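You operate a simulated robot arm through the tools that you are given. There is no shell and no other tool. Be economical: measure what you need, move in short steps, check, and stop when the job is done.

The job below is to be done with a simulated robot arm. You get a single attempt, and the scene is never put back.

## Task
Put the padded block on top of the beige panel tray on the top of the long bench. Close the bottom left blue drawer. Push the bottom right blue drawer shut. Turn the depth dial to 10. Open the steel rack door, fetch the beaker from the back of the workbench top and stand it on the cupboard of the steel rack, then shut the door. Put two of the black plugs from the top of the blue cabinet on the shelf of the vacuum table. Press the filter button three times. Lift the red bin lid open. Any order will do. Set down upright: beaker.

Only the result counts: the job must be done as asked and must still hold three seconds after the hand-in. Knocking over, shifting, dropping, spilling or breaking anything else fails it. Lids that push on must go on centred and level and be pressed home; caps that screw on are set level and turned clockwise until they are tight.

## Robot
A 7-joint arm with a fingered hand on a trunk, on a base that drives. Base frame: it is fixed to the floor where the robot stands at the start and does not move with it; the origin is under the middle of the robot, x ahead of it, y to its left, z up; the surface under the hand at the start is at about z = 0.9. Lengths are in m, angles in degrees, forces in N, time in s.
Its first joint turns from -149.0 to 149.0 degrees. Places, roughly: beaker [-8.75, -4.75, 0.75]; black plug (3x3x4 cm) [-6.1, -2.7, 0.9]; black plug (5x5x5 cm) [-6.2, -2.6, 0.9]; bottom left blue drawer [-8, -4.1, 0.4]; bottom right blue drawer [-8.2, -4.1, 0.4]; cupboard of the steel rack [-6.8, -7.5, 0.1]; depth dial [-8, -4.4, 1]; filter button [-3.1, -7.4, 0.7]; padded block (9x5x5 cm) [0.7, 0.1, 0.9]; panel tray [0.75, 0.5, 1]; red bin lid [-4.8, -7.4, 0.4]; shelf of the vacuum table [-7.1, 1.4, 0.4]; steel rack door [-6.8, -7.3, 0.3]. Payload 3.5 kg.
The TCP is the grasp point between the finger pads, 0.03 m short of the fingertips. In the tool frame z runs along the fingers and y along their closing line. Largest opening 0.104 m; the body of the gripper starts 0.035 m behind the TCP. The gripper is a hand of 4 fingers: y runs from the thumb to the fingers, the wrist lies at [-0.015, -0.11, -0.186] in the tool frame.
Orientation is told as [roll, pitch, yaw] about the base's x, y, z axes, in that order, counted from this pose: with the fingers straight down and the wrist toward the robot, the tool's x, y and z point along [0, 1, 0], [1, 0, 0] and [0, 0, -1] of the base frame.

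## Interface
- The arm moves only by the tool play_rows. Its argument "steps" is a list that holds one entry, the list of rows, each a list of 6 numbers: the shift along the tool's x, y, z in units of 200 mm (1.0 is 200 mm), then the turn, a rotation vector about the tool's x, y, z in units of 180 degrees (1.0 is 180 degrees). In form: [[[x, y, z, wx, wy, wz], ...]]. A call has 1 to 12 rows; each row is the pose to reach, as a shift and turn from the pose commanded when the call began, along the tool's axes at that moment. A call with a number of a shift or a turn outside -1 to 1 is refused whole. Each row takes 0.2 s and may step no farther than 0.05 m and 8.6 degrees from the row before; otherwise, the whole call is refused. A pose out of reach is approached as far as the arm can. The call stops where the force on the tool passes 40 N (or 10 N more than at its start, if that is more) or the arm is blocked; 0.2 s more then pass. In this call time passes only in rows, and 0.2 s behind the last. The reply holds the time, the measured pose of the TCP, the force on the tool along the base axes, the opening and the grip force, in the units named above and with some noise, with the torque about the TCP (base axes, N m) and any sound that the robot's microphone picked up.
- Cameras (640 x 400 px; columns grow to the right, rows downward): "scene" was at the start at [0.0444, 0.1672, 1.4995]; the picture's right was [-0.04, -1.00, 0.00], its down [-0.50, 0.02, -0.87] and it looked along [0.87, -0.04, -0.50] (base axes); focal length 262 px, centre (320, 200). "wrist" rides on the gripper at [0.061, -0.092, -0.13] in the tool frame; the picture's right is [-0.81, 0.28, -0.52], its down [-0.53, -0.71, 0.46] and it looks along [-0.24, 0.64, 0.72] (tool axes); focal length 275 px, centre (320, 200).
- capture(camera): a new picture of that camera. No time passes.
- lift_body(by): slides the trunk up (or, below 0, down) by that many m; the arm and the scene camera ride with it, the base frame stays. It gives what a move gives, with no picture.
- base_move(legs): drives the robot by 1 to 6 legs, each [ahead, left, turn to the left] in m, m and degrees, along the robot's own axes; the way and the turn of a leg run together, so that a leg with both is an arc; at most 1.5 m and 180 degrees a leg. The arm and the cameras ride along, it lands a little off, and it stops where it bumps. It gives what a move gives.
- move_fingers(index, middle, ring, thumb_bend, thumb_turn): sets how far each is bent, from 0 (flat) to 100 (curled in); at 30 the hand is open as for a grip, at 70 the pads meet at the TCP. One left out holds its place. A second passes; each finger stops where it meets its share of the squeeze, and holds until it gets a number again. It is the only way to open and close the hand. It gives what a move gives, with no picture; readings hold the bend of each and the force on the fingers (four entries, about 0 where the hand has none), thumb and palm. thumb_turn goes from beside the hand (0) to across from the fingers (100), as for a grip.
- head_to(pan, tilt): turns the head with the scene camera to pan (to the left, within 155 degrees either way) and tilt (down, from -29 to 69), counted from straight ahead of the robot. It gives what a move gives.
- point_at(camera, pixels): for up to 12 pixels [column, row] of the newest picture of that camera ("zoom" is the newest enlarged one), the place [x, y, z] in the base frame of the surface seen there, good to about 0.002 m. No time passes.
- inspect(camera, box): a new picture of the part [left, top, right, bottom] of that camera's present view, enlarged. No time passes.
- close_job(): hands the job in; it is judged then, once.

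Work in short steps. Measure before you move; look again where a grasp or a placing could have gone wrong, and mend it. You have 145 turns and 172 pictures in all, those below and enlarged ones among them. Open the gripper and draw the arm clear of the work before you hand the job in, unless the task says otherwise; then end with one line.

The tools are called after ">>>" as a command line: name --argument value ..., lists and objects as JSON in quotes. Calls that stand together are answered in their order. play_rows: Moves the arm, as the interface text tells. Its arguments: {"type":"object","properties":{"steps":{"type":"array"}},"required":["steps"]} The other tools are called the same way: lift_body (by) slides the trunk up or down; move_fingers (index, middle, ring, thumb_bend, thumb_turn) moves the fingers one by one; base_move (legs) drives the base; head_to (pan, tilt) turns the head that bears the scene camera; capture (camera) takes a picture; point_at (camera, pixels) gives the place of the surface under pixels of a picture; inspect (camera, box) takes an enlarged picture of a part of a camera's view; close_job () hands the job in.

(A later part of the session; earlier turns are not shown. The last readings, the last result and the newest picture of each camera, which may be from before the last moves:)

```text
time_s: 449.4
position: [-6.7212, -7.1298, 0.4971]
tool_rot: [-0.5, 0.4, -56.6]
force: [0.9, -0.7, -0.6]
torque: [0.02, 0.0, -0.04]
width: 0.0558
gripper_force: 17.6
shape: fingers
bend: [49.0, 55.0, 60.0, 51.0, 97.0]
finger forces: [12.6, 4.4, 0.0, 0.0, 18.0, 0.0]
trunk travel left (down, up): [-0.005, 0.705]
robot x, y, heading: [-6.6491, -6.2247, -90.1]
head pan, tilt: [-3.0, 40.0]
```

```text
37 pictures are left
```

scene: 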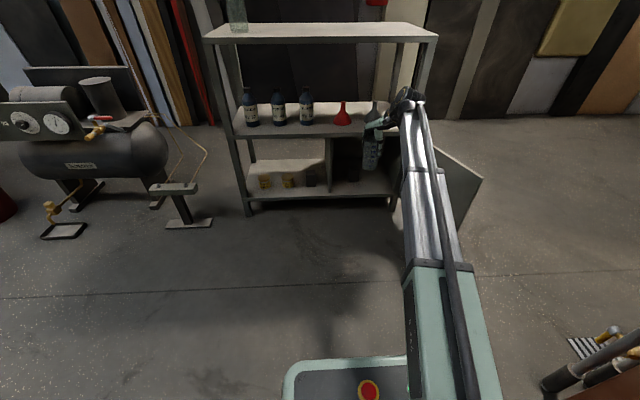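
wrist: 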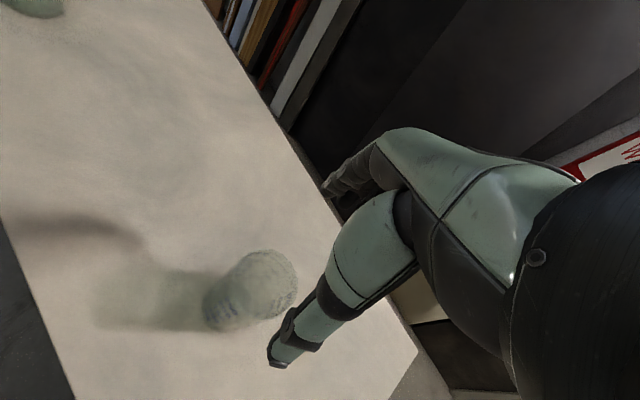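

Beaker held well. In front of the rack: shift to x≈-6.80, yaw to ≈-72° (so the wrist stays outside the opening) and go down to z≈0.245.

>>> play_rows --steps '[[[-0.11, -0.072, 0.1, 0, 0, 0.03], [-0.22, -0.145, 0.25, 0, 0, 0.06], [-0.33, -0.217, 0.4, 0, 0, 0.086], [-0.33, -0.217, 0.6, 0, 0, 0.086], [-0.33, -0.217, 0.8, 0, 0, 0.086], [-0.33, -0.217, 1.0, 0, 0, 0.086]]]'

>>> play_rows --steps '[[[0, 0, 0.13, 0, 0, 0], [0, 0, 0.25, 0, 0, 0]]]'

>>> capture --camera "scene"

>>> capture --camera "wrist"

```text
time_s: 450.8
position: [-6.8019, -7.131, 0.2978]
tool_rot: [-0.6, 0.2, -72.1]
force: [0.2, 0.2, -0.6]
torque: [-0.02, 0.0, 0.0]
width: 0.0557
gripper_force: 17.0
shape: fingers
bend: [49.0, 55.0, 60.0, 51.0, 97.0]
finger forces: [12.6, 4.3, 0.0, 0.0, 17.9, 0.0]
trunk travel left (down, up): [-0.005, 0.705]
robot x, y, heading: [-6.6474, -6.2247, -90.1]
head pan, tilt: [-3.0, 40.0]
```

```text
time_s: 451.4
position: [-6.8035, -7.1299, 0.2476]
tool_rot: [-0.6, 0.2, -72.1]
force: [1.4, 0.4, -1.4]
torque: [-0.01, 0.0, 0.03]
width: 0.0555
gripper_force: 17.5
shape: fingers
bend: [49.0, 55.0, 60.0, 51.0, 97.0]
finger forces: [12.5, 4.3, 0.0, 0.0, 17.8, 0.0]
trunk travel left (down, up): [-0.005, 0.705]
robot x, y, heading: [-6.6484, -6.2236, -89.7]
head pan, tilt: [-3.0, 40.0]
```

```text
36 pictures are left
```

scene: 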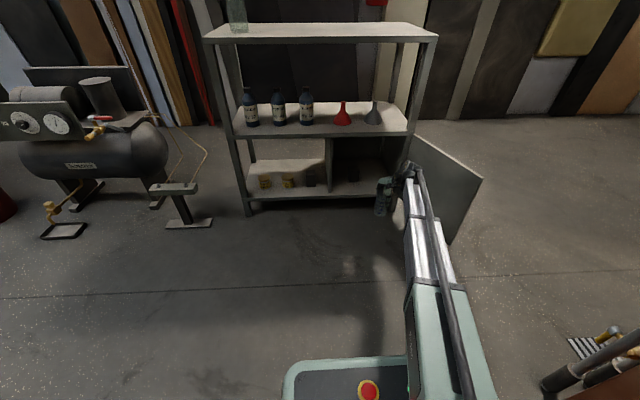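

```text
35 pictures are left
```

wrist: 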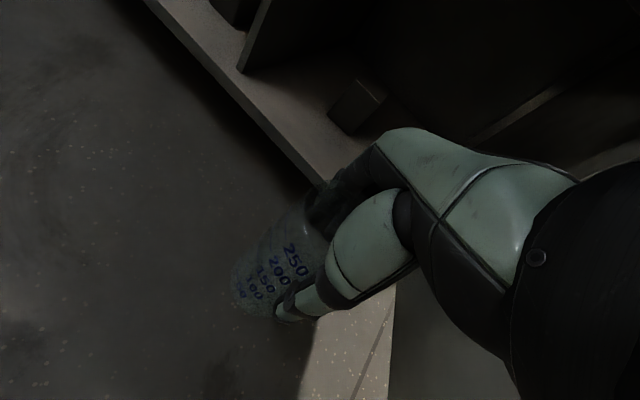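

Bottom clears the cupboard floor by 2 cm. Drive in 0.222 m, then look.

>>> base_move --legs '[[0.222, 0, 0]]'

>>> capture --camera "wrist"

>>> inspect --camera "scene" --box '[300, 110, 480, 260]'

```text
time_s: 453.1
position: [-6.8004, -7.355, 0.2485]
tool_rot: [-0.6, 0.2, -71.9]
force: [-0.4, 0.2, -0.6]
torque: [-0.01, 0.02, -0.01]
width: 0.0554
gripper_force: 16.9
shape: fingers
bend: [49.0, 55.0, 60.0, 51.0, 97.0]
finger forces: [12.6, 4.4, 0.0, 0.0, 17.7, 0.1]
trunk travel left (down, up): [-0.005, 0.705]
robot x, y, heading: [-6.6497, -6.4462, -89.6]
head pan, tilt: [-3.0, 40.0]
```

```text
34 pictures are left
```

wrist: 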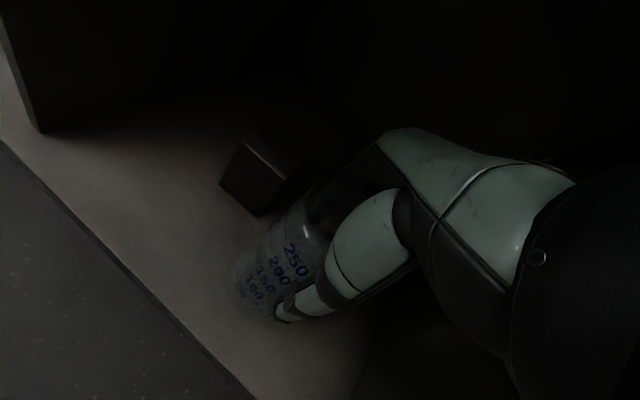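

```text
2.67 times, centred on (390, 185) of scene
```

zoom: 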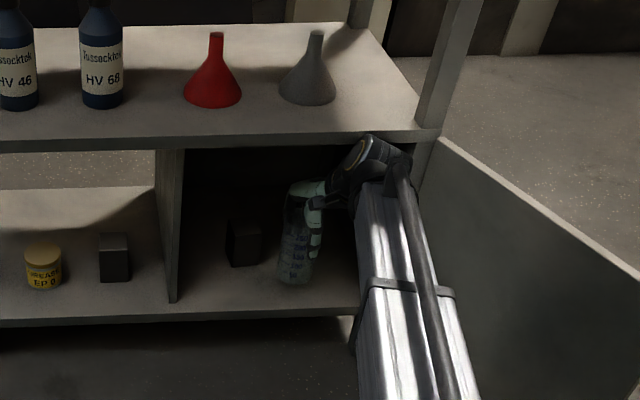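

Beaker is over the cupboard floor. Shift 1.5 cm toward the front, lower ≈0.02 m, and release gently.

>>> play_rows --steps '[[[0.02, -0.07, 0, 0, 0, 0], [0.02, -0.07, 0.05, 0, 0, 0], [0.02, -0.07, 0.085, 0, 0, 0], [0.02, -0.07, 0.1, 0, 0, 0]]]'

>>> move_fingers --index 42 --middle 42 --ring 42 --thumb_bend 42

>>> move_fingers --index 28 --middle 28 --ring 28 --thumb_bend 25

>>> capture --camera "wrist"

```text
time_s: 454.1
position: [-6.8012, -7.3392, 0.2271]
tool_rot: [-0.6, 0.3, -71.9]
force: [0.1, 0.3, 0.0]
torque: [0.0, -0.03, -0.03]
width: 0.0556
gripper_force: 17.0
shape: fingers
bend: [49.0, 55.0, 60.0, 51.0, 97.0]
finger forces: [12.5, 4.3, 0.0, 0.0, 17.7, 0.1]
trunk travel left (down, up): [-0.005, 0.705]
robot x, y, heading: [-6.6453, -6.448, -89.8]
head pan, tilt: [-3.0, 40.0]
```

```text
time_s: 455.1
position: [-6.8, -7.3398, 0.2261]
tool_rot: [-0.6, 0.1, -72.1]
force: [0.8, -0.2, 0.1]
torque: [0.02, -0.02, -0.02]
width: 0.0726
gripper_force: 0.1
shape: fingers
bend: [42.0, 42.0, 42.0, 42.0, 97.0]
finger forces: [0.1, 0.0, 0.0, 0.0, 0.2, 0.1]
trunk travel left (down, up): [-0.005, 0.705]
robot x, y, heading: [-6.649, -6.4461, -89.8]
head pan, tilt: [-3.0, 40.0]
```

```text
time_s: 456.1
position: [-6.8006, -7.3397, 0.2269]
tool_rot: [-0.6, 0.2, -71.9]
force: [-0.9, -0.1, 0.4]
torque: [-0.01, 0.01, -0.01]
width: 0.1096
gripper_force: 0.0
shape: fingers
bend: [28.0, 28.0, 28.0, 25.0, 97.0]
finger forces: [0.0, 0.0, 0.0, 0.0, 0.1, 0.0]
trunk travel left (down, up): [-0.005, 0.705]
robot x, y, heading: [-6.648, -6.4522, -90.0]
head pan, tilt: [-3.0, 40.0]
```

```text
32 pictures are left
```

wrist: 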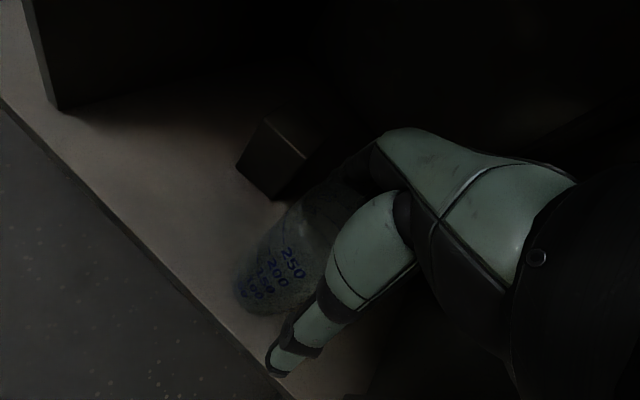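

Beaker stands free. To exit without dragging it: flatten the fingers and pitch the hand forward while rising.

>>> move_fingers --index 8 --middle 8 --ring 8 --thumb_bend 8

>>> play_rows --steps '[[[0, 0, -0.03, -0.045, 0, 0], [0, 0, -0.07, -0.09, 0, 0], [0, 0, -0.12, -0.135, 0, 0], [0, 0, -0.17, -0.18, 0, 0], [0, 0, -0.22, -0.22, 0, 0], [0, 0, -0.28, -0.22, 0, 0]]]'

>>> inspect --camera "scene" --box '[320, 110, 480, 250]'

>>> capture --camera "wrist"

```text
time_s: 457.1
position: [-6.801, -7.3397, 0.2287]
tool_rot: [-0.7, 0.1, -72.0]
force: [0.0, 0.0, -1.1]
torque: [-0.01, -0.02, 0.03]
width: 0.1486
gripper_force: 0.1
shape: fingers
bend: [8.0, 8.0, 8.0, 8.0, 97.0]
finger forces: [0.0, 0.0, 0.1, 0.0, 0.0, 0.1]
trunk travel left (down, up): [-0.005, 0.705]
robot x, y, heading: [-6.6503, -6.4472, -90.1]
head pan, tilt: [-3.0, 40.0]
```

```text
time_s: 458.5
position: [-6.7998, -7.3398, 0.2836]
tool_rot: [-1.0, -39.4, -71.3]
force: [0.3, -0.4, -0.5]
torque: [0.02, 0.05, -0.01]
width: 0.1486
gripper_force: 0.0
shape: fingers
bend: [8.0, 8.0, 8.0, 8.0, 97.0]
finger forces: [0.0, 0.0, 0.1, 0.0, 0.0, 0.1]
trunk travel left (down, up): [-0.005, 0.705]
robot x, y, heading: [-6.6455, -6.4514, -89.8]
head pan, tilt: [-3.0, 40.0]
```

```text
2.86 times, centred on (400, 180) of scene
```

zoom: 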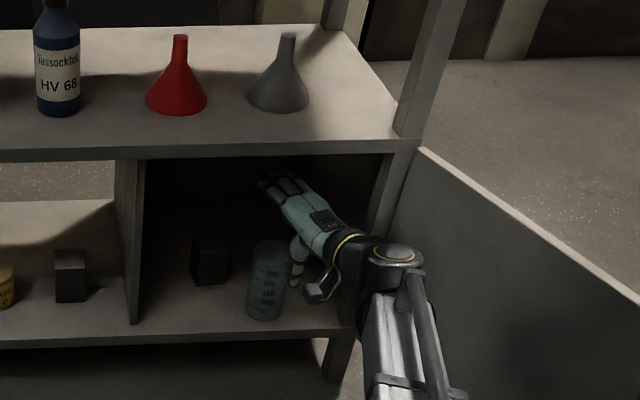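

```text
30 pictures are left
```

wrist: 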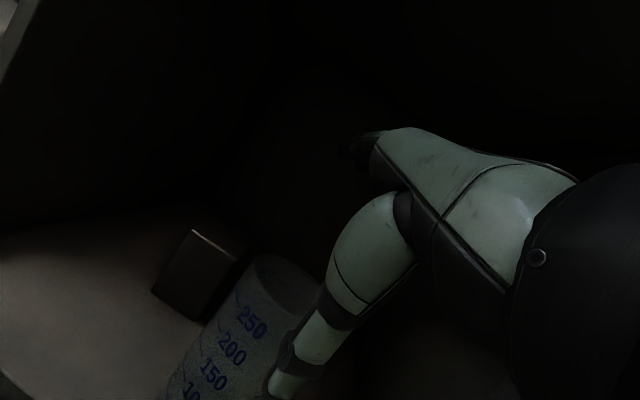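

Fingers are above the beaker. Back out 0.25 m, raise over the door, make a fist, and turn right 24° to bring the hand to the door's outer side.

>>> base_move --legs '[[-0.25, 0, 0]]'

>>> lift_body --by 0.32

>>> move_fingers --index 70 --middle 70 --ring 70 --thumb_bend 70

>>> base_move --legs '[[0, 0, -24]]'

>>> capture --camera "scene"

```text
time_s: 460.3
position: [-6.801, -7.0883, 0.2841]
tool_rot: [-0.9, -39.4, -71.5]
force: [0.1, 0.2, -0.5]
torque: [0.01, 0.01, 0.01]
width: 0.1489
gripper_force: 0.0
shape: fingers
bend: [8.0, 8.0, 8.0, 8.0, 97.0]
finger forces: [0.0, 0.1, 0.1, 0.1, 0.0, 0.0]
trunk travel left (down, up): [-0.005, 0.705]
robot x, y, heading: [-6.6454, -6.1978, -89.7]
head pan, tilt: [-3.0, 40.0]
```

```text
time_s: 463.5
position: [-6.8014, -7.0878, 0.6032]
tool_rot: [-0.8, -39.4, -71.5]
force: [-0.5, 0.8, -0.2]
torque: [-0.01, 0.0, 0.02]
width: 0.1488
gripper_force: 0.0
shape: fingers
bend: [8.0, 8.0, 8.0, 8.0, 97.0]
finger forces: [0.0, 0.0, 0.0, 0.1, 0.1, 0.0]
trunk travel left (down, up): [-0.325, 0.385]
robot x, y, heading: [-6.6499, -6.1943, -89.7]
head pan, tilt: [-3.0, 40.0]
```

```text
time_s: 464.5
position: [-6.8014, -7.0872, 0.6037]
tool_rot: [-0.8, -39.4, -71.4]
force: [0.3, 0.2, 0.5]
torque: [0.0, -0.02, 0.0]
width: 0.0016
gripper_force: 0.1
shape: fingers
bend: [70.0, 70.0, 70.0, 70.0, 97.0]
finger forces: [0.1, 0.0, 0.1, 0.0, 0.0, 0.0]
trunk travel left (down, up): [-0.325, 0.385]
robot x, y, heading: [-6.6487, -6.1994, -89.6]
head pan, tilt: [-3.0, 40.0]
```

```text
time_s: 466.1
position: [-7.1526, -6.9462, 0.6041]
tool_rot: [-0.8, -39.4, -95.7]
force: [-0.4, 0.8, -0.3]
torque: [0.01, 0.01, 0.0]
width: 0.0014
gripper_force: 0.1
shape: fingers
bend: [70.0, 70.0, 70.0, 70.0, 97.0]
finger forces: [0.1, 0.1, 0.0, 0.0, 0.0, 0.0]
trunk travel left (down, up): [-0.325, 0.385]
robot x, y, heading: [-6.6467, -6.197, -113.9]
head pan, tilt: [-3.0, 40.0]
```

```text
29 pictures are left
```

scene: 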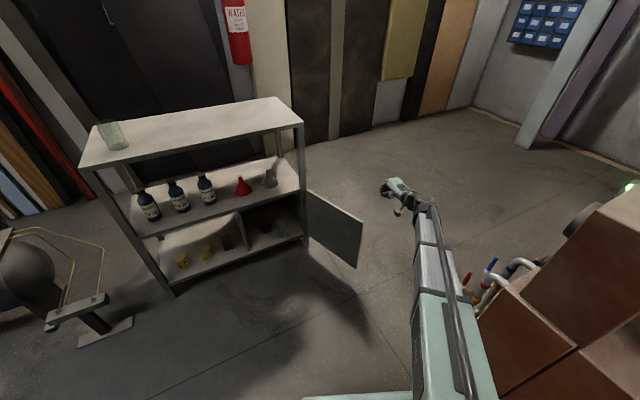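

Hand is outside the door. Lower it and turn left to sweep the door shut.

>>> lift_body --by -0.32

>>> base_move --legs '[[0, 0, 33]]'

>>> head_to --pan -10 --tilt 45

>>> capture --camera "scene"

```text
time_s: 469.3
position: [-7.1544, -6.9457, 0.2837]
tool_rot: [-0.9, -39.4, -95.8]
force: [-0.3, 1.3, -0.2]
torque: [0.02, 0.0, -0.02]
width: 0.0011
gripper_force: 0.0
shape: fingers
bend: [70.0, 70.0, 70.0, 70.0, 97.0]
finger forces: [0.0, 0.0, 0.0, 0.1, 0.0, 0.1]
trunk travel left (down, up): [-0.005, 0.705]
robot x, y, heading: [-6.6488, -6.1984, -114.0]
head pan, tilt: [-3.0, 40.0]
```

```text
time_s: 470.3
position: [-7.0914, -6.9834, 0.2824]
tool_rot: [-1.1, -39.2, -91.3]
force: [0.7, 0.2, -0.2]
torque: [-0.04, 0.02, -0.02]
width: 0.0012
gripper_force: 0.0
shape: fingers
bend: [70.0, 70.0, 70.0, 70.0, 97.0]
finger forces: [0.0, 0.0, 0.0, 0.0, 0.1, 0.1]
trunk travel left (down, up): [-0.005, 0.705]
robot x, y, heading: [-6.6515, -6.1969, -109.2]
head pan, tilt: [-3.0, 40.0]
stopped in leg 1: the force on the tool passed its limit at 80 N (the readings are from after the stop); the commanded pose is now the measured one
```

```text
time_s: 471.0
position: [-7.0917, -6.984, 0.2815]
tool_rot: [-1.0, -39.2, -91.3]
force: [0.8, -0.7, -0.6]
torque: [0.01, 0.01, 0.01]
width: 0.0013
gripper_force: 0.0
shape: fingers
bend: [70.0, 70.0, 70.0, 70.0, 97.0]
finger forces: [0.0, 0.0, 0.1, 0.0, 0.0, 0.0]
trunk travel left (down, up): [-0.005, 0.705]
robot x, y, heading: [-6.6488, -6.1954, -108.9]
head pan, tilt: [-10.0, 45.0]
```

```text
28 pictures are left
```

scene: 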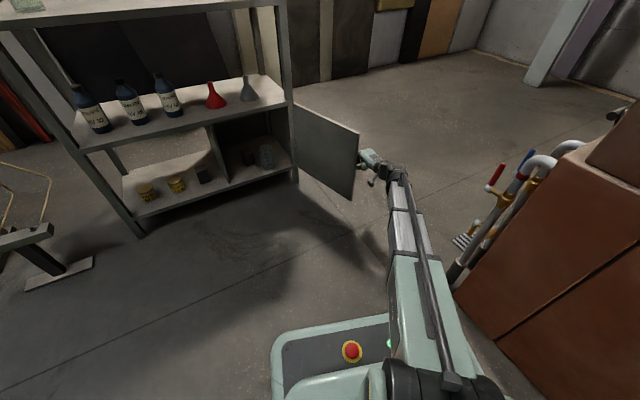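

Contact but too brisk; push with the arm instead, along the door's arc.

>>> play_rows --steps '[[[0.12, 0, 0, 0, 0, 0], [0.24, 0, 0, 0, 0, 0], [0.36, 0, 0, 0, 0, 0], [0.48, 0, 0, 0, 0, 0], [0.6, 0, 0, 0, 0, 0], [0.72, 0, 0, 0, 0, 0], [0.84, 0.01, 0.01, 0, 0, 0], [0.95, 0.02, 0.015, 0, 0, 0]]]'

>>> play_rows --steps '[[[0.17, 0.04, 0.03, 0, 0, 0], [0.35, 0.09, 0.07, 0, 0, 0], [0.52, 0.15, 0.12, 0, 0, 0], [0.7, 0.213, 0.174, 0, 0, 0], [0.83, 0.31, 0.25, 0, 0, 0], [0.97, 0.43, 0.35, 0, 0, 0]]]'

>>> capture --camera "scene"

```text
time_s: 472.8
position: [-6.9018, -6.9949, 0.2784]
tool_rot: [-1.0, -39.3, -91.3]
force: [0.1, -0.1, 0.0]
torque: [0.01, -0.02, 0.0]
width: 0.0013
gripper_force: 0.0
shape: fingers
bend: [70.0, 70.0, 70.0, 70.0, 97.0]
finger forces: [0.1, 0.1, 0.0, 0.0, 0.0, 0.0]
trunk travel left (down, up): [-0.005, 0.705]
robot x, y, heading: [-6.6438, -6.1974, -109.2]
head pan, tilt: [-10.0, 45.0]
```

```text
time_s: 474.2
position: [-6.7119, -7.1117, 0.2765]
tool_rot: [-0.9, -39.3, -91.3]
force: [-0.5, 0.7, 0.3]
torque: [-0.01, 0.0, 0.0]
width: 0.0013
gripper_force: 0.0
shape: fingers
bend: [70.0, 70.0, 70.0, 70.0, 97.0]
finger forces: [0.0, 0.1, 0.1, 0.0, 0.0, 0.1]
trunk travel left (down, up): [-0.005, 0.705]
robot x, y, heading: [-6.6502, -6.1981, -108.8]
head pan, tilt: [-10.0, 45.0]
```

```text
27 pictures are left
```

scene: 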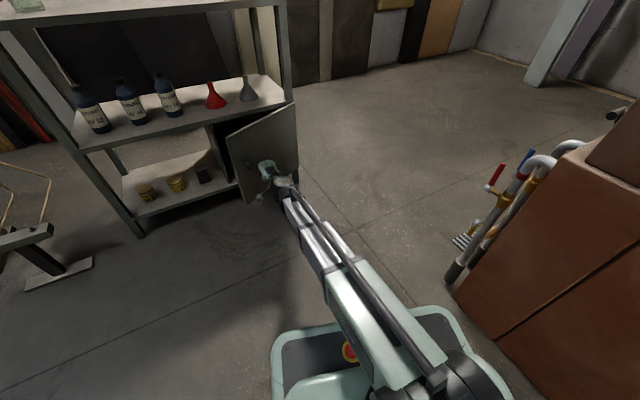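

Door at ≈25°. Push it home by driving 0.13 m toward -y.

>>> base_move --legs '[[0.125, 0.043, 0]]'

>>> inspect --camera "scene" --box '[180, 60, 360, 230]'

```text
time_s: 475.5
position: [-6.7109, -7.2418, 0.2771]
tool_rot: [-0.9, -39.2, -91.4]
force: [0.0, 2.5, 0.7]
torque: [-0.04, 0.0, -0.03]
width: 0.0009
gripper_force: 1.6
shape: fingers
bend: [70.0, 70.0, 70.0, 70.0, 97.0]
finger forces: [0.0, 2.4, 0.0, 0.0, 0.1, 0.0]
trunk travel left (down, up): [-0.005, 0.705]
robot x, y, heading: [-6.6505, -6.328, -109.1]
head pan, tilt: [-10.0, 45.0]
```

```text
2.35 times, centred on (270, 145) of scene
```

zoom: 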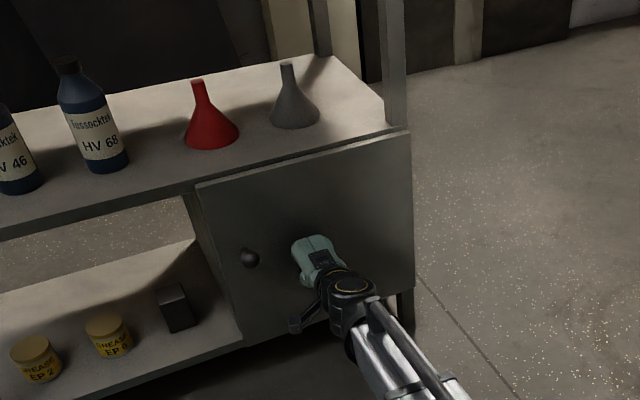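

Push another 2 cm with the arm and measure the door face.

>>> play_rows --steps '[[[0, 0.03, 0.025, 0, 0, 0], [0, 0.06, 0.05, 0, 0, 0], [0, 0.09, 0.075, 0, 0, 0], [0, 0.12, 0.1, 0, 0, 0]]]'

>>> inspect --camera "scene" --box '[180, 60, 360, 230]'

>>> point_at --camera "zoom" --pixels '[[215, 200], [225, 280], [380, 160], [390, 240], [200, 192], [250, 258]]'

```text
time_s: 476.0
position: [-6.7122, -7.2485, 0.2784]
tool_rot: [-0.9, -39.2, -91.3]
force: [1.4, 22.2, 3.7]
torque: [-0.52, 0.1, -0.27]
width: 0.0
gripper_force: 11.0
shape: fingers
bend: [70.0, 70.0, 71.0, 70.0, 97.0]
finger forces: [1.4, 16.8, 3.7, 0.0, 0.1, 0.0]
trunk travel left (down, up): [-0.005, 0.705]
robot x, y, heading: [-6.6473, -6.3273, -109.0]
head pan, tilt: [-10.0, 45.0]
stopped in row 2: the force on the tool passed its limit at 47 N (the readings are from after the stop); the commanded pose is now the measured one
```

```text
2.35 times, centred on (270, 145) of scene
```

zoom: 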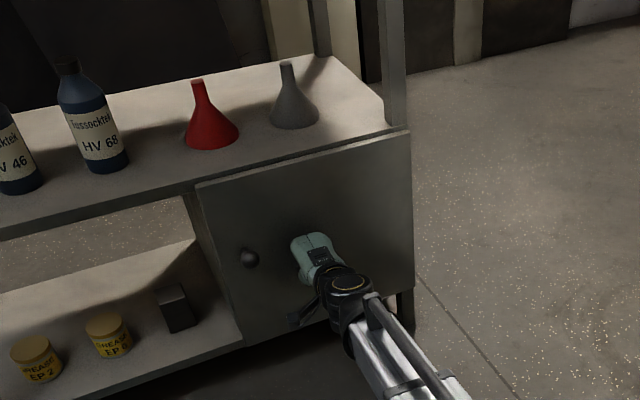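

```text
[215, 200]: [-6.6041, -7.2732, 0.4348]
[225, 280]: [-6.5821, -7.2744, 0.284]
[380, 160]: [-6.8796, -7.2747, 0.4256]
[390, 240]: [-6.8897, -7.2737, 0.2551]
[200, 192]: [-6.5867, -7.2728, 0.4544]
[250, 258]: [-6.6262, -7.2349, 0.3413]
```

Door shut flush. Back off, raise the trunk, straighten to -90°, and drive left toward the red bin.

>>> base_move --legs '[[-0.35, 0, 0], [0, 0, 19]]'

>>> lift_body --by 0.4

>>> base_move --legs '[[0.1, 1.5, 0], [0, 0.2, 0]]'

>>> head_to --pan 5 --tilt 38

>>> capture --camera "scene"

>>> head_to --pan 50 --tilt 25

>>> capture --camera "scene"

```text
time_s: 479.3
position: [-6.296, -6.8928, 0.2777]
tool_rot: [-1.0, -39.2, -72.4]
force: [-0.6, 0.0, 0.1]
torque: [0.01, -0.01, 0.0]
width: 0.001
gripper_force: 0.0
shape: fingers
bend: [70.0, 70.0, 70.0, 70.0, 97.0]
finger forces: [0.0, 0.0, 0.0, 0.1, 0.1, 0.0]
trunk travel left (down, up): [-0.005, 0.705]
robot x, y, heading: [-6.5352, -5.9998, -89.6]
head pan, tilt: [-10.0, 45.0]
```

```text
time_s: 483.2
position: [-6.2967, -6.892, 0.6774]
tool_rot: [-0.9, -39.2, -72.3]
force: [0.3, 0.3, -0.3]
torque: [0.01, -0.02, 0.02]
width: 0.001
gripper_force: 0.1
shape: fingers
bend: [70.0, 70.0, 70.0, 70.0, 97.0]
finger forces: [0.1, 0.0, 0.0, 0.1, 0.0, 0.1]
trunk travel left (down, up): [-0.405, 0.305]
robot x, y, heading: [-6.5334, -5.9977, -89.8]
head pan, tilt: [-10.0, 45.0]
```

```text
refused: leg 1 is longer than a leg can be; nothing moved
```

```text
time_s: 483.9
position: [-6.2958, -6.8924, 0.6785]
tool_rot: [-1.0, -39.3, -72.4]
force: [0.9, 1.2, -0.7]
torque: [-0.02, 0.01, -0.01]
width: 0.0009
gripper_force: 0.1
shape: fingers
bend: [70.0, 70.0, 70.0, 70.0, 97.0]
finger forces: [0.0, 0.0, 0.0, 0.1, 0.1, 0.0]
trunk travel left (down, up): [-0.405, 0.305]
robot x, y, heading: [-6.5351, -5.9984, -89.9]
head pan, tilt: [5.0, 38.0]
```

```text
24 pictures are left
```

scene: 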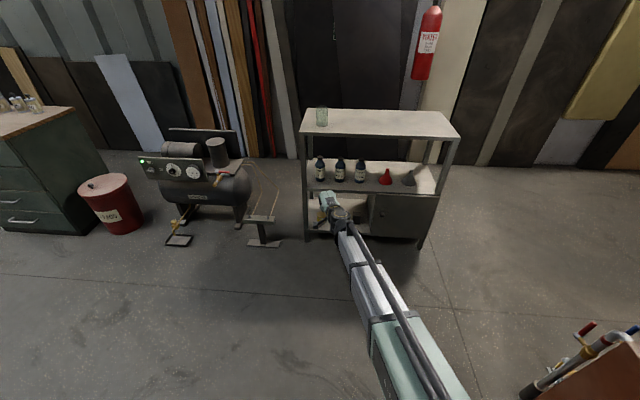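

```text
time_s: 485.1
position: [-6.2959, -6.8918, 0.6772]
tool_rot: [-1.0, -39.2, -72.4]
force: [-0.4, 1.0, 0.3]
torque: [-0.01, 0.0, 0.01]
width: 0.0009
gripper_force: 0.0
shape: fingers
bend: [70.0, 70.0, 70.0, 70.0, 97.0]
finger forces: [0.0, 0.0, 0.1, 0.0, 0.0, 0.0]
trunk travel left (down, up): [-0.405, 0.305]
robot x, y, heading: [-6.5342, -5.9987, -90.1]
head pan, tilt: [50.0, 25.0]
```

```text
23 pictures are left
```

scene: 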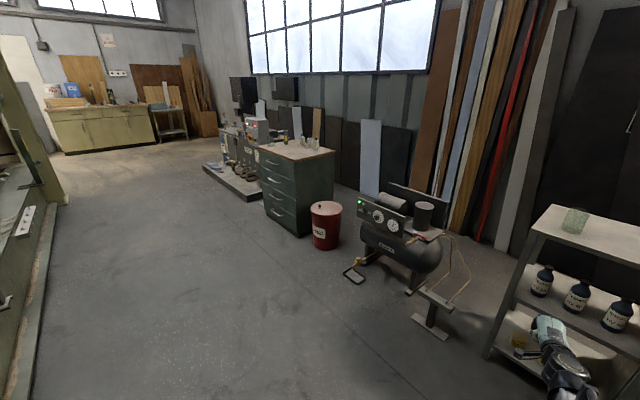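

Path clear. Measure bin and cabinet, then drive to the bin.

>>> point_at --camera "scene" --pixels '[[325, 208], [313, 212], [339, 206], [325, 248], [300, 235], [335, 152], [348, 275], [262, 200], [250, 135], [232, 190], [255, 195]]'

>>> base_move --legs '[[0, 1.45, 0], [0.2, 0.15, 0]]'

>>> head_to --pan 5 --tilt 45

>>> capture --camera "scene"

```text
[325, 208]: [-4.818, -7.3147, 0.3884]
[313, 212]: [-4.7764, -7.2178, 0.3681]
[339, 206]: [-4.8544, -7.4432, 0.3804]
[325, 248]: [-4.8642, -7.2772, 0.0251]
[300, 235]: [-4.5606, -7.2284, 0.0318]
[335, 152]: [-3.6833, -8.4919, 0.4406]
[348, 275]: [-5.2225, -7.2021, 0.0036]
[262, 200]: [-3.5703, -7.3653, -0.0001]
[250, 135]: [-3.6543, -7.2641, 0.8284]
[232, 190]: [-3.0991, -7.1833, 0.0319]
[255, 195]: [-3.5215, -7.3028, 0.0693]
```

```text
time_s: 493.6
position: [-4.701, -7.0867, 0.6774]
tool_rot: [-1.0, -39.3, -72.0]
force: [-0.2, 0.2, -0.8]
torque: [-0.03, -0.03, -0.02]
width: 0.0012
gripper_force: 0.1
shape: fingers
bend: [70.0, 70.0, 70.0, 70.0, 97.0]
finger forces: [0.0, 0.0, 0.1, 0.1, 0.0, 0.1]
trunk travel left (down, up): [-0.405, 0.305]
robot x, y, heading: [-4.9484, -6.1942, -89.6]
head pan, tilt: [50.0, 25.0]
```

```text
time_s: 494.8
position: [-4.7016, -7.0879, 0.6767]
tool_rot: [-1.0, -39.1, -72.0]
force: [0.4, 0.1, 0.2]
torque: [0.02, 0.04, -0.03]
width: 0.0009
gripper_force: 0.2
shape: fingers
bend: [70.0, 70.0, 70.0, 70.0, 97.0]
finger forces: [0.0, 0.1, 0.0, 0.1, 0.0, 0.1]
trunk travel left (down, up): [-0.405, 0.305]
robot x, y, heading: [-4.9454, -6.1945, -89.8]
head pan, tilt: [5.0, 45.0]
```

```text
22 pictures are left
```

scene: 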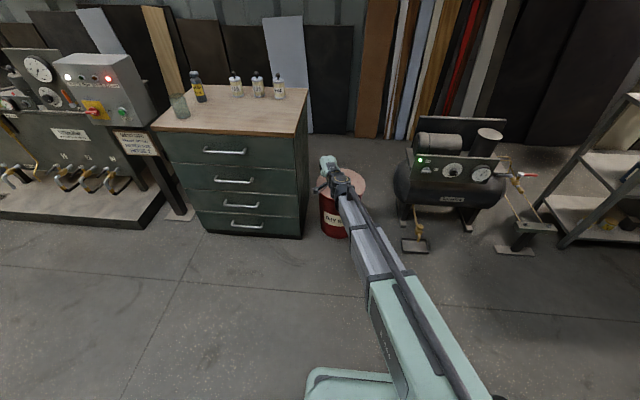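

Zoom on the bin lid to find its handle and hinge.

>>> inspect --camera "scene" --box '[290, 140, 410, 250]'

>>> capture --camera "wrist"

>>> inspect --camera "scene" --box '[0, 40, 200, 180]'

```text
3.64 times, centred on (350, 195) of scene
```

zoom: 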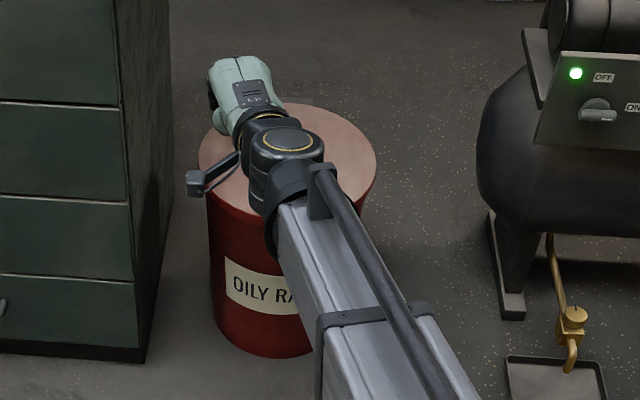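

```text
20 pictures are left
```

wrist: 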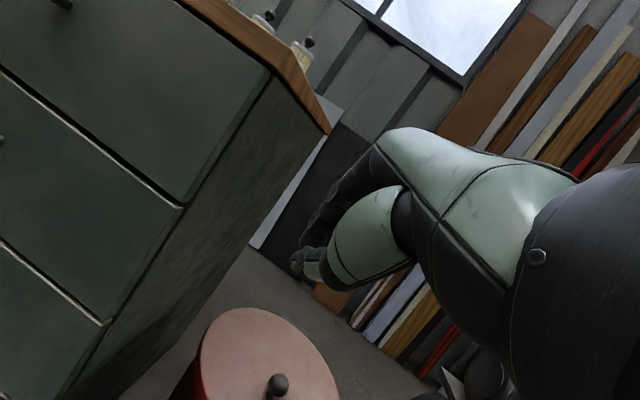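

```text
2.86 times, centred on (100, 110) of scene
```

zoom: 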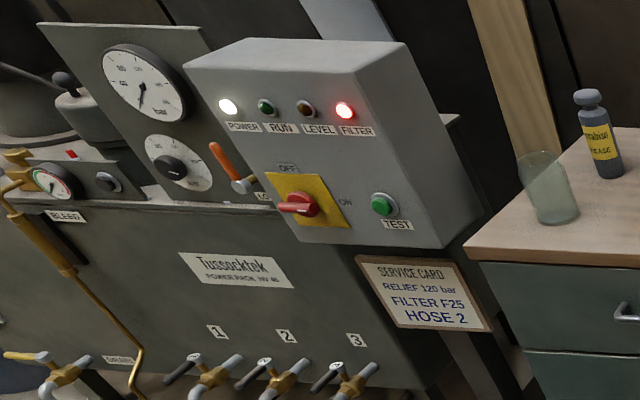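

Knob on the lid at wrist (277,385); FILTER button (red, lit) on the panel at zoom (345,110). Measure them.

>>> point_at --camera "wrist" --pixels '[[277, 380], [277, 392], [245, 310], [205, 345], [335, 365], [260, 350]]'

>>> point_at --camera "zoom" --pixels '[[345, 110], [355, 118], [355, 131], [380, 160], [250, 110], [385, 205], [345, 240], [306, 108], [300, 160], [430, 240]]'

```text
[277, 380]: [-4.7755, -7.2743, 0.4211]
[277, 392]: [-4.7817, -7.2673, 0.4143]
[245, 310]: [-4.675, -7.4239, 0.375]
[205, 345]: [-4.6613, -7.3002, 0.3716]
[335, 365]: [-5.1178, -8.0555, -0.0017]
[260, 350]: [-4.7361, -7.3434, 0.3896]
```

```text
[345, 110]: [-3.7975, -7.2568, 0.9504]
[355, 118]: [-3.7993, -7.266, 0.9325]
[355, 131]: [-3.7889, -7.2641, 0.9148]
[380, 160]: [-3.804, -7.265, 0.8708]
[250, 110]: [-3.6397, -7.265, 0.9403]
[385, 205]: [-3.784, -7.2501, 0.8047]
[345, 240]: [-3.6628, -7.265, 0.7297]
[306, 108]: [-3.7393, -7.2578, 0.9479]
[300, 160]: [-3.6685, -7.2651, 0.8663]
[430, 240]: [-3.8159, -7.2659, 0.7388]
```

Lid knob at (-4.778,-7.271,~0.41), hinge at the back. Bring the hand upright above the knob, half open, and check. Also I must find the filter button near x≈-3.1, so take a look there too.

>>> play_rows --steps '[[[-0.11, 0.005, 0.2, 0.043, 0, 0], [-0.22, 0.01, 0.4, 0.087, 0, 0], [-0.33, 0.015, 0.6, 0.13, 0, 0], [-0.44, 0.02, 0.8, 0.174, 0, 0], [-0.555, 0.025, 1.0, 0.217, 0, 0]]]'

>>> play_rows --steps '[[[-0.045, 0.053, 0.06, 0, 0, 0], [-0.09, 0.106, 0.124, 0, 0, 0]]]'

>>> move_fingers --index 46 --middle 46 --ring 46 --thumb_bend 46

>>> capture --camera "wrist"

>>> head_to --pan 58 --tilt 20

>>> capture --camera "scene"

```text
time_s: 495.9
position: [-4.7958, -7.1947, 0.5376]
tool_rot: [1.7, -3.5, -70.7]
force: [-1.2, -0.3, -1.0]
torque: [-0.02, -0.03, 0.03]
width: 0.001
gripper_force: 0.1
shape: fingers
bend: [70.0, 70.0, 70.0, 70.0, 97.0]
finger forces: [0.0, 0.0, 0.0, 0.0, 0.1, 0.0]
out of reach, approached as far as the arm can: row 1, 3, 4, 5
trunk travel left (down, up): [-0.405, 0.305]
robot x, y, heading: [-4.9444, -6.1958, -89.5]
head pan, tilt: [5.0, 45.0]
```

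```text
time_s: 496.6
position: [-4.8064, -7.193, 0.5222]
tool_rot: [1.7, -3.5, -70.7]
force: [0.3, 0.5, 0.0]
torque: [0.01, -0.04, -0.05]
width: 0.0008
gripper_force: 0.0
shape: fingers
bend: [70.0, 70.0, 70.0, 70.0, 97.0]
finger forces: [0.0, 0.0, 0.0, 0.1, 0.1, 0.0]
out of reach, approached as far as the arm can: row 1, 2
trunk travel left (down, up): [-0.405, 0.305]
robot x, y, heading: [-4.9456, -6.1967, -89.5]
head pan, tilt: [5.0, 45.0]
```

```text
time_s: 497.6
position: [-4.8059, -7.1927, 0.5228]
tool_rot: [1.9, -3.4, -70.8]
force: [0.1, 0.4, -0.9]
torque: [0.02, -0.01, 0.02]
width: 0.062
gripper_force: 0.0
shape: fingers
bend: [46.0, 46.0, 46.0, 46.0, 97.0]
finger forces: [0.0, 0.0, 0.0, 0.1, 0.1, 0.0]
trunk travel left (down, up): [-0.405, 0.305]
robot x, y, heading: [-4.9462, -6.1987, -89.4]
head pan, tilt: [5.0, 45.0]
```

```text
18 pictures are left
```

wrist: 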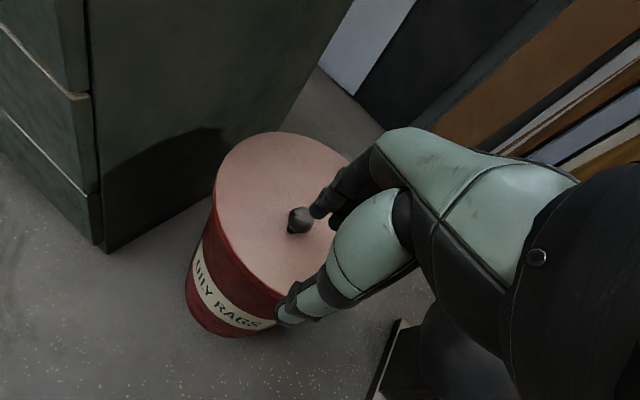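

```text
time_s: 498.8
position: [-4.8054, -7.1927, 0.522]
tool_rot: [1.8, -3.5, -70.8]
force: [0.5, 1.1, -0.5]
torque: [0.01, 0.02, 0.02]
width: 0.0619
gripper_force: 0.1
shape: fingers
bend: [46.0, 46.0, 46.0, 46.0, 97.0]
finger forces: [0.1, 0.1, 0.0, 0.1, 0.1, 0.0]
trunk travel left (down, up): [-0.405, 0.305]
robot x, y, heading: [-4.9446, -6.1909, -89.6]
head pan, tilt: [58.0, 20.0]
```

```text
17 pictures are left
```

scene: 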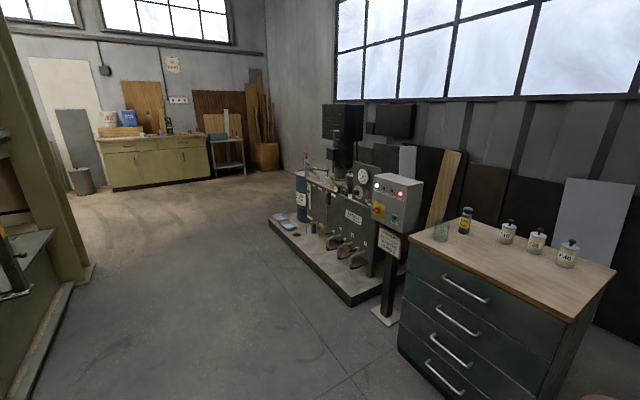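

Knob at wrist (300,220). Drive 0.2 m ahead, retract the arm accordingly to sit over the knob, level, lower to z≈0.465, check.

>>> base_move --legs '[[0.2, 0, 0]]'

>>> play_rows --steps '[[[0.11, -0.18, 0, 0.006, -0.003, 0], [0.22, -0.36, 0, 0.012, -0.006, 0], [0.33, -0.53, 0, 0.019, -0.01, 0], [0.33, -0.53, 0.15, 0.019, -0.01, 0], [0.33, -0.53, 0.28, 0.019, -0.01, 0]]]'

>>> capture --camera "wrist"

>>> point_at --camera "wrist" --pixels '[[305, 265], [298, 262], [310, 272], [300, 275], [220, 230], [250, 330]]'

>>> inspect --camera "scene" --box '[270, 90, 470, 260]'

```text
time_s: 500.4
position: [-4.8005, -7.3902, 0.5221]
tool_rot: [1.7, -3.4, -70.7]
force: [0.0, 1.2, 0.0]
torque: [-0.02, 0.03, 0.02]
width: 0.0622
gripper_force: 0.1
shape: fingers
bend: [46.0, 46.0, 46.0, 46.0, 97.0]
finger forces: [0.0, 0.0, 0.0, 0.0, 0.0, 0.0]
trunk travel left (down, up): [-0.405, 0.305]
robot x, y, heading: [-4.9425, -6.3905, -89.7]
head pan, tilt: [58.0, 20.0]
```

```text
time_s: 501.6
position: [-4.7827, -7.2714, 0.4585]
tool_rot: [1.4, -0.8, -69.5]
force: [-0.2, 0.3, 0.0]
torque: [0.0, 0.0, 0.03]
width: 0.0621
gripper_force: 0.0
shape: fingers
bend: [46.0, 46.0, 46.0, 46.0, 97.0]
finger forces: [0.1, 0.0, 0.0, 0.0, 0.1, 0.1]
out of reach, approached as far as the arm can: row 2, 3, 4, 5
trunk travel left (down, up): [-0.405, 0.305]
robot x, y, heading: [-4.9422, -6.3907, -89.5]
head pan, tilt: [58.0, 20.0]
```

```text
16 pictures are left
```

wrist: 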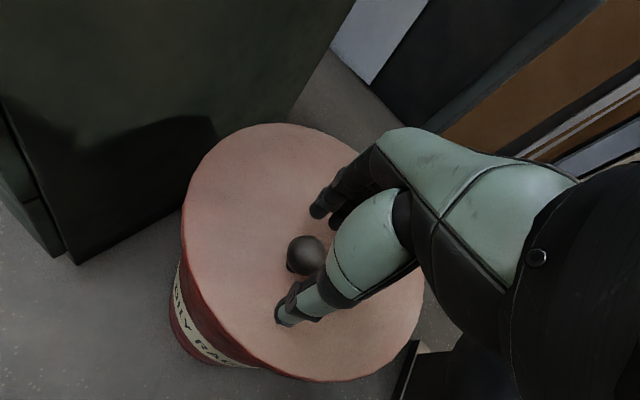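

```text
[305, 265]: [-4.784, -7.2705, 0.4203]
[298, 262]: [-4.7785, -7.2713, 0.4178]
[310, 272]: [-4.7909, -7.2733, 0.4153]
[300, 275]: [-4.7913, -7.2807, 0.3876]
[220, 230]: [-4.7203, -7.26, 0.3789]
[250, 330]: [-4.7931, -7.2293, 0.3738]
```

```text
2.35 times, centred on (370, 175) of scene
```

zoom: 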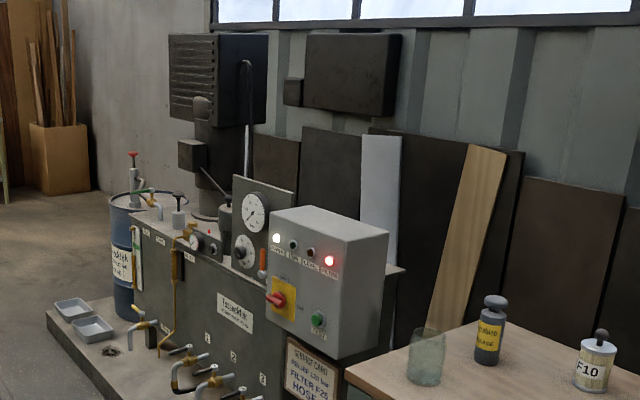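

TCP is on the knob axis. Descend, grip the knob, and lift along the hinge arc to ~60°.

>>> play_rows --steps '[[[-0.01, 0, 0.1, 0, 0, 0], [-0.01, 0, 0.17, 0, 0, 0]]]'

>>> move_fingers --index 72 --middle 72 --ring 60 --thumb_bend 72

>>> play_rows --steps '[[[-0.0145, 0.04, -0.188, 0, 0, 0], [-0.04, 0.11, -0.366, 0, 0, 0], [-0.075, 0.208, -0.528, 0, 0, 0], [-0.12, 0.331, -0.669, 0, 0, 0], [-0.172, 0.476, -0.786, 0, 0, 0], [-0.23, 0.637, -0.874, 0, 0, 0]]]'

>>> capture --camera "wrist"

>>> point_at --camera "zoom" --pixels '[[178, 197], [180, 215], [208, 232], [215, 245], [185, 155], [205, 245], [153, 205]]'

```text
time_s: 502.2
position: [-4.7928, -7.2727, 0.424]
tool_rot: [0.8, -0.7, -70.0]
force: [-3.6, -1.5, 12.8]
torque: [-0.54, 0.05, -0.14]
width: 0.0622
gripper_force: 6.4
shape: fingers
bend: [46.0, 45.0, 46.0, 46.0, 97.0]
finger forces: [0.1, 12.8, 0.1, 0.0, 0.1, 0.1]
out of reach, approached as far as the arm can: row 1, 2
trunk travel left (down, up): [-0.405, 0.305]
robot x, y, heading: [-4.9429, -6.3946, -89.3]
head pan, tilt: [58.0, 20.0]
```

```text
time_s: 503.2
position: [-4.791, -7.273, 0.4217]
tool_rot: [0.8, -0.6, -69.9]
force: [0.9, -21.4, 4.5]
torque: [-0.41, -0.12, -0.23]
width: 0.0212
gripper_force: 12.3
shape: fingers
bend: [46.0, 66.0, 60.0, 71.0, 97.0]
finger forces: [16.1, 6.3, 0.1, 0.0, 1.1, 0.1]
trunk travel left (down, up): [-0.405, 0.305]
robot x, y, heading: [-4.9438, -6.3918, -89.4]
head pan, tilt: [58.0, 20.0]
```

```text
time_s: 504.6
position: [-4.8069, -7.399, 0.5937]
tool_rot: [1.9, -1.2, -69.0]
force: [0.0, -0.7, 1.7]
torque: [0.03, 0.0, 0.01]
width: 0.0017
gripper_force: 0.0
shape: fingers
bend: [72.0, 72.0, 60.0, 72.0, 97.0]
finger forces: [0.1, 0.1, 0.0, 0.0, 0.0, 0.0]
out of reach, approached as far as the arm can: row 1, 2, 3, 4, 5, 6
trunk travel left (down, up): [-0.405, 0.305]
robot x, y, heading: [-4.9412, -6.3919, -89.5]
head pan, tilt: [58.0, 20.0]
```

```text
14 pictures are left
```

wrist: 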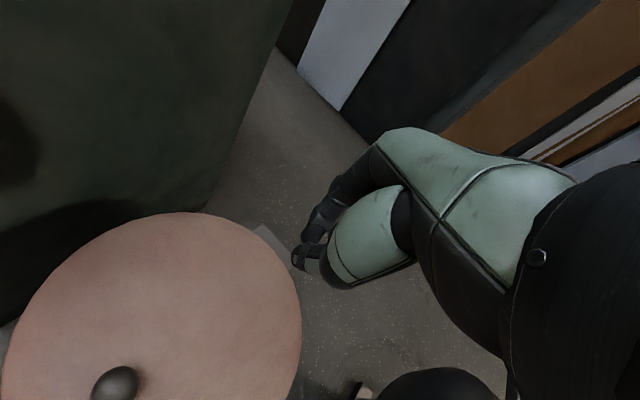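

```text
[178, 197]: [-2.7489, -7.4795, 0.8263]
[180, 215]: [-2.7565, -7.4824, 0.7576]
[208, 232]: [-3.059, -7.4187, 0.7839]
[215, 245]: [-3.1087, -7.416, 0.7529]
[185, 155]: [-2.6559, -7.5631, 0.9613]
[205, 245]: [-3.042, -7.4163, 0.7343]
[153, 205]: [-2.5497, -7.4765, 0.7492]
```

The knob slipped because the arm was at its yaw limit (1 cm off). Reopen, yaw to -58°, and realign above the knob.

>>> move_fingers --index 44 --middle 44 --ring 44 --thumb_bend 44

>>> play_rows --steps '[[[0.08, -0.14, 0, 0.003, -0.005, -0.03], [0.165, -0.28, 0, 0.0067, -0.0105, -0.061], [0.25, -0.42, 0, 0.0067, -0.0105, -0.061], [0.33, -0.555, 0, 0.0067, -0.0105, -0.061], [0.33, -0.555, 0.23, 0.0067, -0.0105, -0.061], [0.33, -0.555, 0.46, 0.0067, -0.0105, -0.061], [0.33, -0.555, 0.64, 0.0067, -0.0105, -0.061]]]'

>>> capture --camera "wrist"

>>> inspect --camera "scene" --box '[315, 165, 375, 205]'

```text
time_s: 505.6
position: [-4.8079, -7.3982, 0.5937]
tool_rot: [2.0, -1.2, -68.9]
force: [0.1, -0.8, 0.0]
torque: [0.0, 0.04, -0.02]
width: 0.0669
gripper_force: 0.0
shape: fingers
bend: [44.0, 44.0, 44.0, 44.0, 97.0]
finger forces: [0.0, 0.1, 0.0, 0.0, 0.1, 0.1]
trunk travel left (down, up): [-0.405, 0.305]
robot x, y, heading: [-4.9439, -6.3943, -89.5]
head pan, tilt: [58.0, 20.0]
```

```text
time_s: 507.2
position: [-4.7811, -7.2729, 0.4646]
tool_rot: [-1.8, 1.3, -59.7]
force: [-0.1, -0.1, -0.7]
torque: [0.0, -0.03, 0.0]
width: 0.0673
gripper_force: 0.0
shape: fingers
bend: [44.0, 44.0, 44.0, 44.0, 97.0]
finger forces: [0.0, 0.0, 0.0, 0.1, 0.1, 0.0]
out of reach, approached as far as the arm can: row 1
trunk travel left (down, up): [-0.405, 0.305]
robot x, y, heading: [-4.9448, -6.3912, -89.5]
head pan, tilt: [58.0, 20.0]
```

```text
13 pictures are left
```

wrist: 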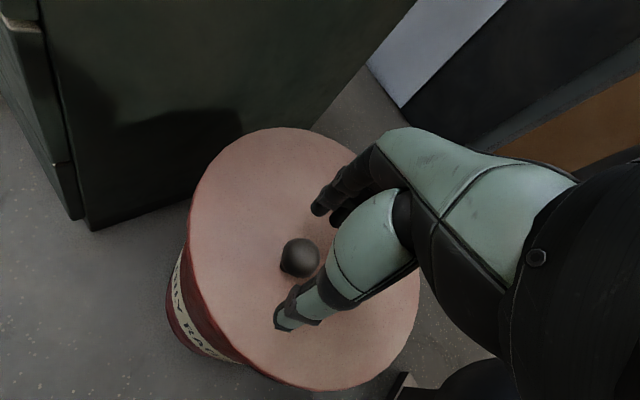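

```text
10.00 times, centred on (345, 185) of scene
```

zoom: 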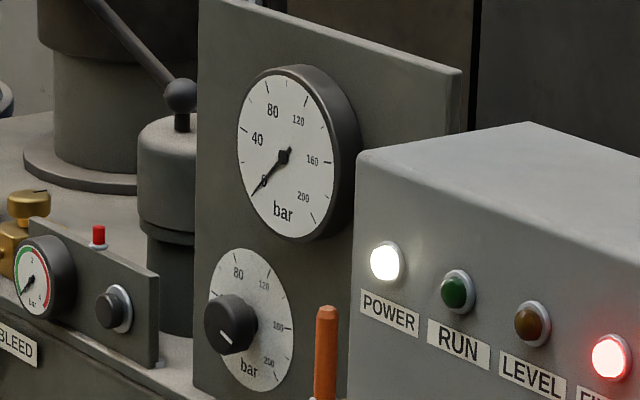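

The filter button is the black push-button at ≈(-3.109,-7.416,0.753). For the lid I need more forward reach: move the base 0.2 m ahead and retract the arm equally, staying over the knob.

>>> play_rows --steps '[[[0, 0, -0.2, 0, 0, 0]]]'

>>> base_move --legs '[[0.2, 0, 0]]'

>>> play_rows --steps '[[[0.1, -0.17, 0, 0, 0, 0], [0.2, -0.34, 0, 0, 0, 0], [0.3, -0.5, 0, 0, 0, 0], [0.4, -0.67, 0, 0, 0, 0], [0.505, -0.84, 0, 0, 0, 0], [0.505, -0.84, 0.2, 0, 0, 0]]]'

>>> capture --camera "wrist"

```text
time_s: 507.6
position: [-4.7804, -7.272, 0.5056]
tool_rot: [-1.8, 1.3, -59.7]
force: [0.4, -0.1, -0.1]
torque: [0.01, -0.02, -0.01]
width: 0.0673
gripper_force: 0.0
shape: fingers
bend: [44.0, 44.0, 44.0, 44.0, 97.0]
finger forces: [0.0, 0.0, 0.0, 0.1, 0.0, 0.0]
trunk travel left (down, up): [-0.405, 0.305]
robot x, y, heading: [-4.9425, -6.3886, -89.6]
head pan, tilt: [58.0, 20.0]
```

```text
time_s: 509.2
position: [-4.7772, -7.473, 0.5057]
tool_rot: [-1.8, 1.3, -59.6]
force: [0.2, -0.4, -0.5]
torque: [0.03, -0.01, 0.0]
width: 0.0675
gripper_force: 0.1
shape: fingers
bend: [44.0, 44.0, 44.0, 44.0, 97.0]
finger forces: [0.0, 0.0, 0.0, 0.1, 0.0, 0.1]
trunk travel left (down, up): [-0.405, 0.305]
robot x, y, heading: [-4.9407, -6.5968, -89.4]
head pan, tilt: [58.0, 20.0]
```

```text
time_s: 510.6
position: [-4.7782, -7.2761, 0.467]
tool_rot: [-1.7, 1.3, -59.7]
force: [0.4, 0.2, 0.6]
torque: [-0.03, -0.02, 0.02]
width: 0.0675
gripper_force: 0.1
shape: fingers
bend: [44.0, 44.0, 44.0, 44.0, 97.0]
finger forces: [0.0, 0.0, 0.1, 0.0, 0.0, 0.0]
trunk travel left (down, up): [-0.405, 0.305]
robot x, y, heading: [-4.945, -6.594, -89.2]
head pan, tilt: [58.0, 20.0]
```

```text
11 pictures are left
```

wrist: 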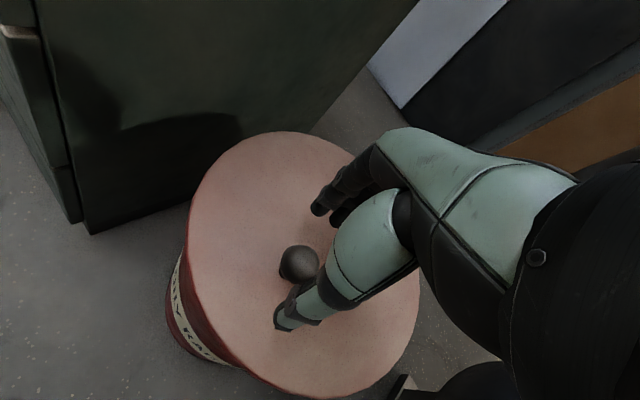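

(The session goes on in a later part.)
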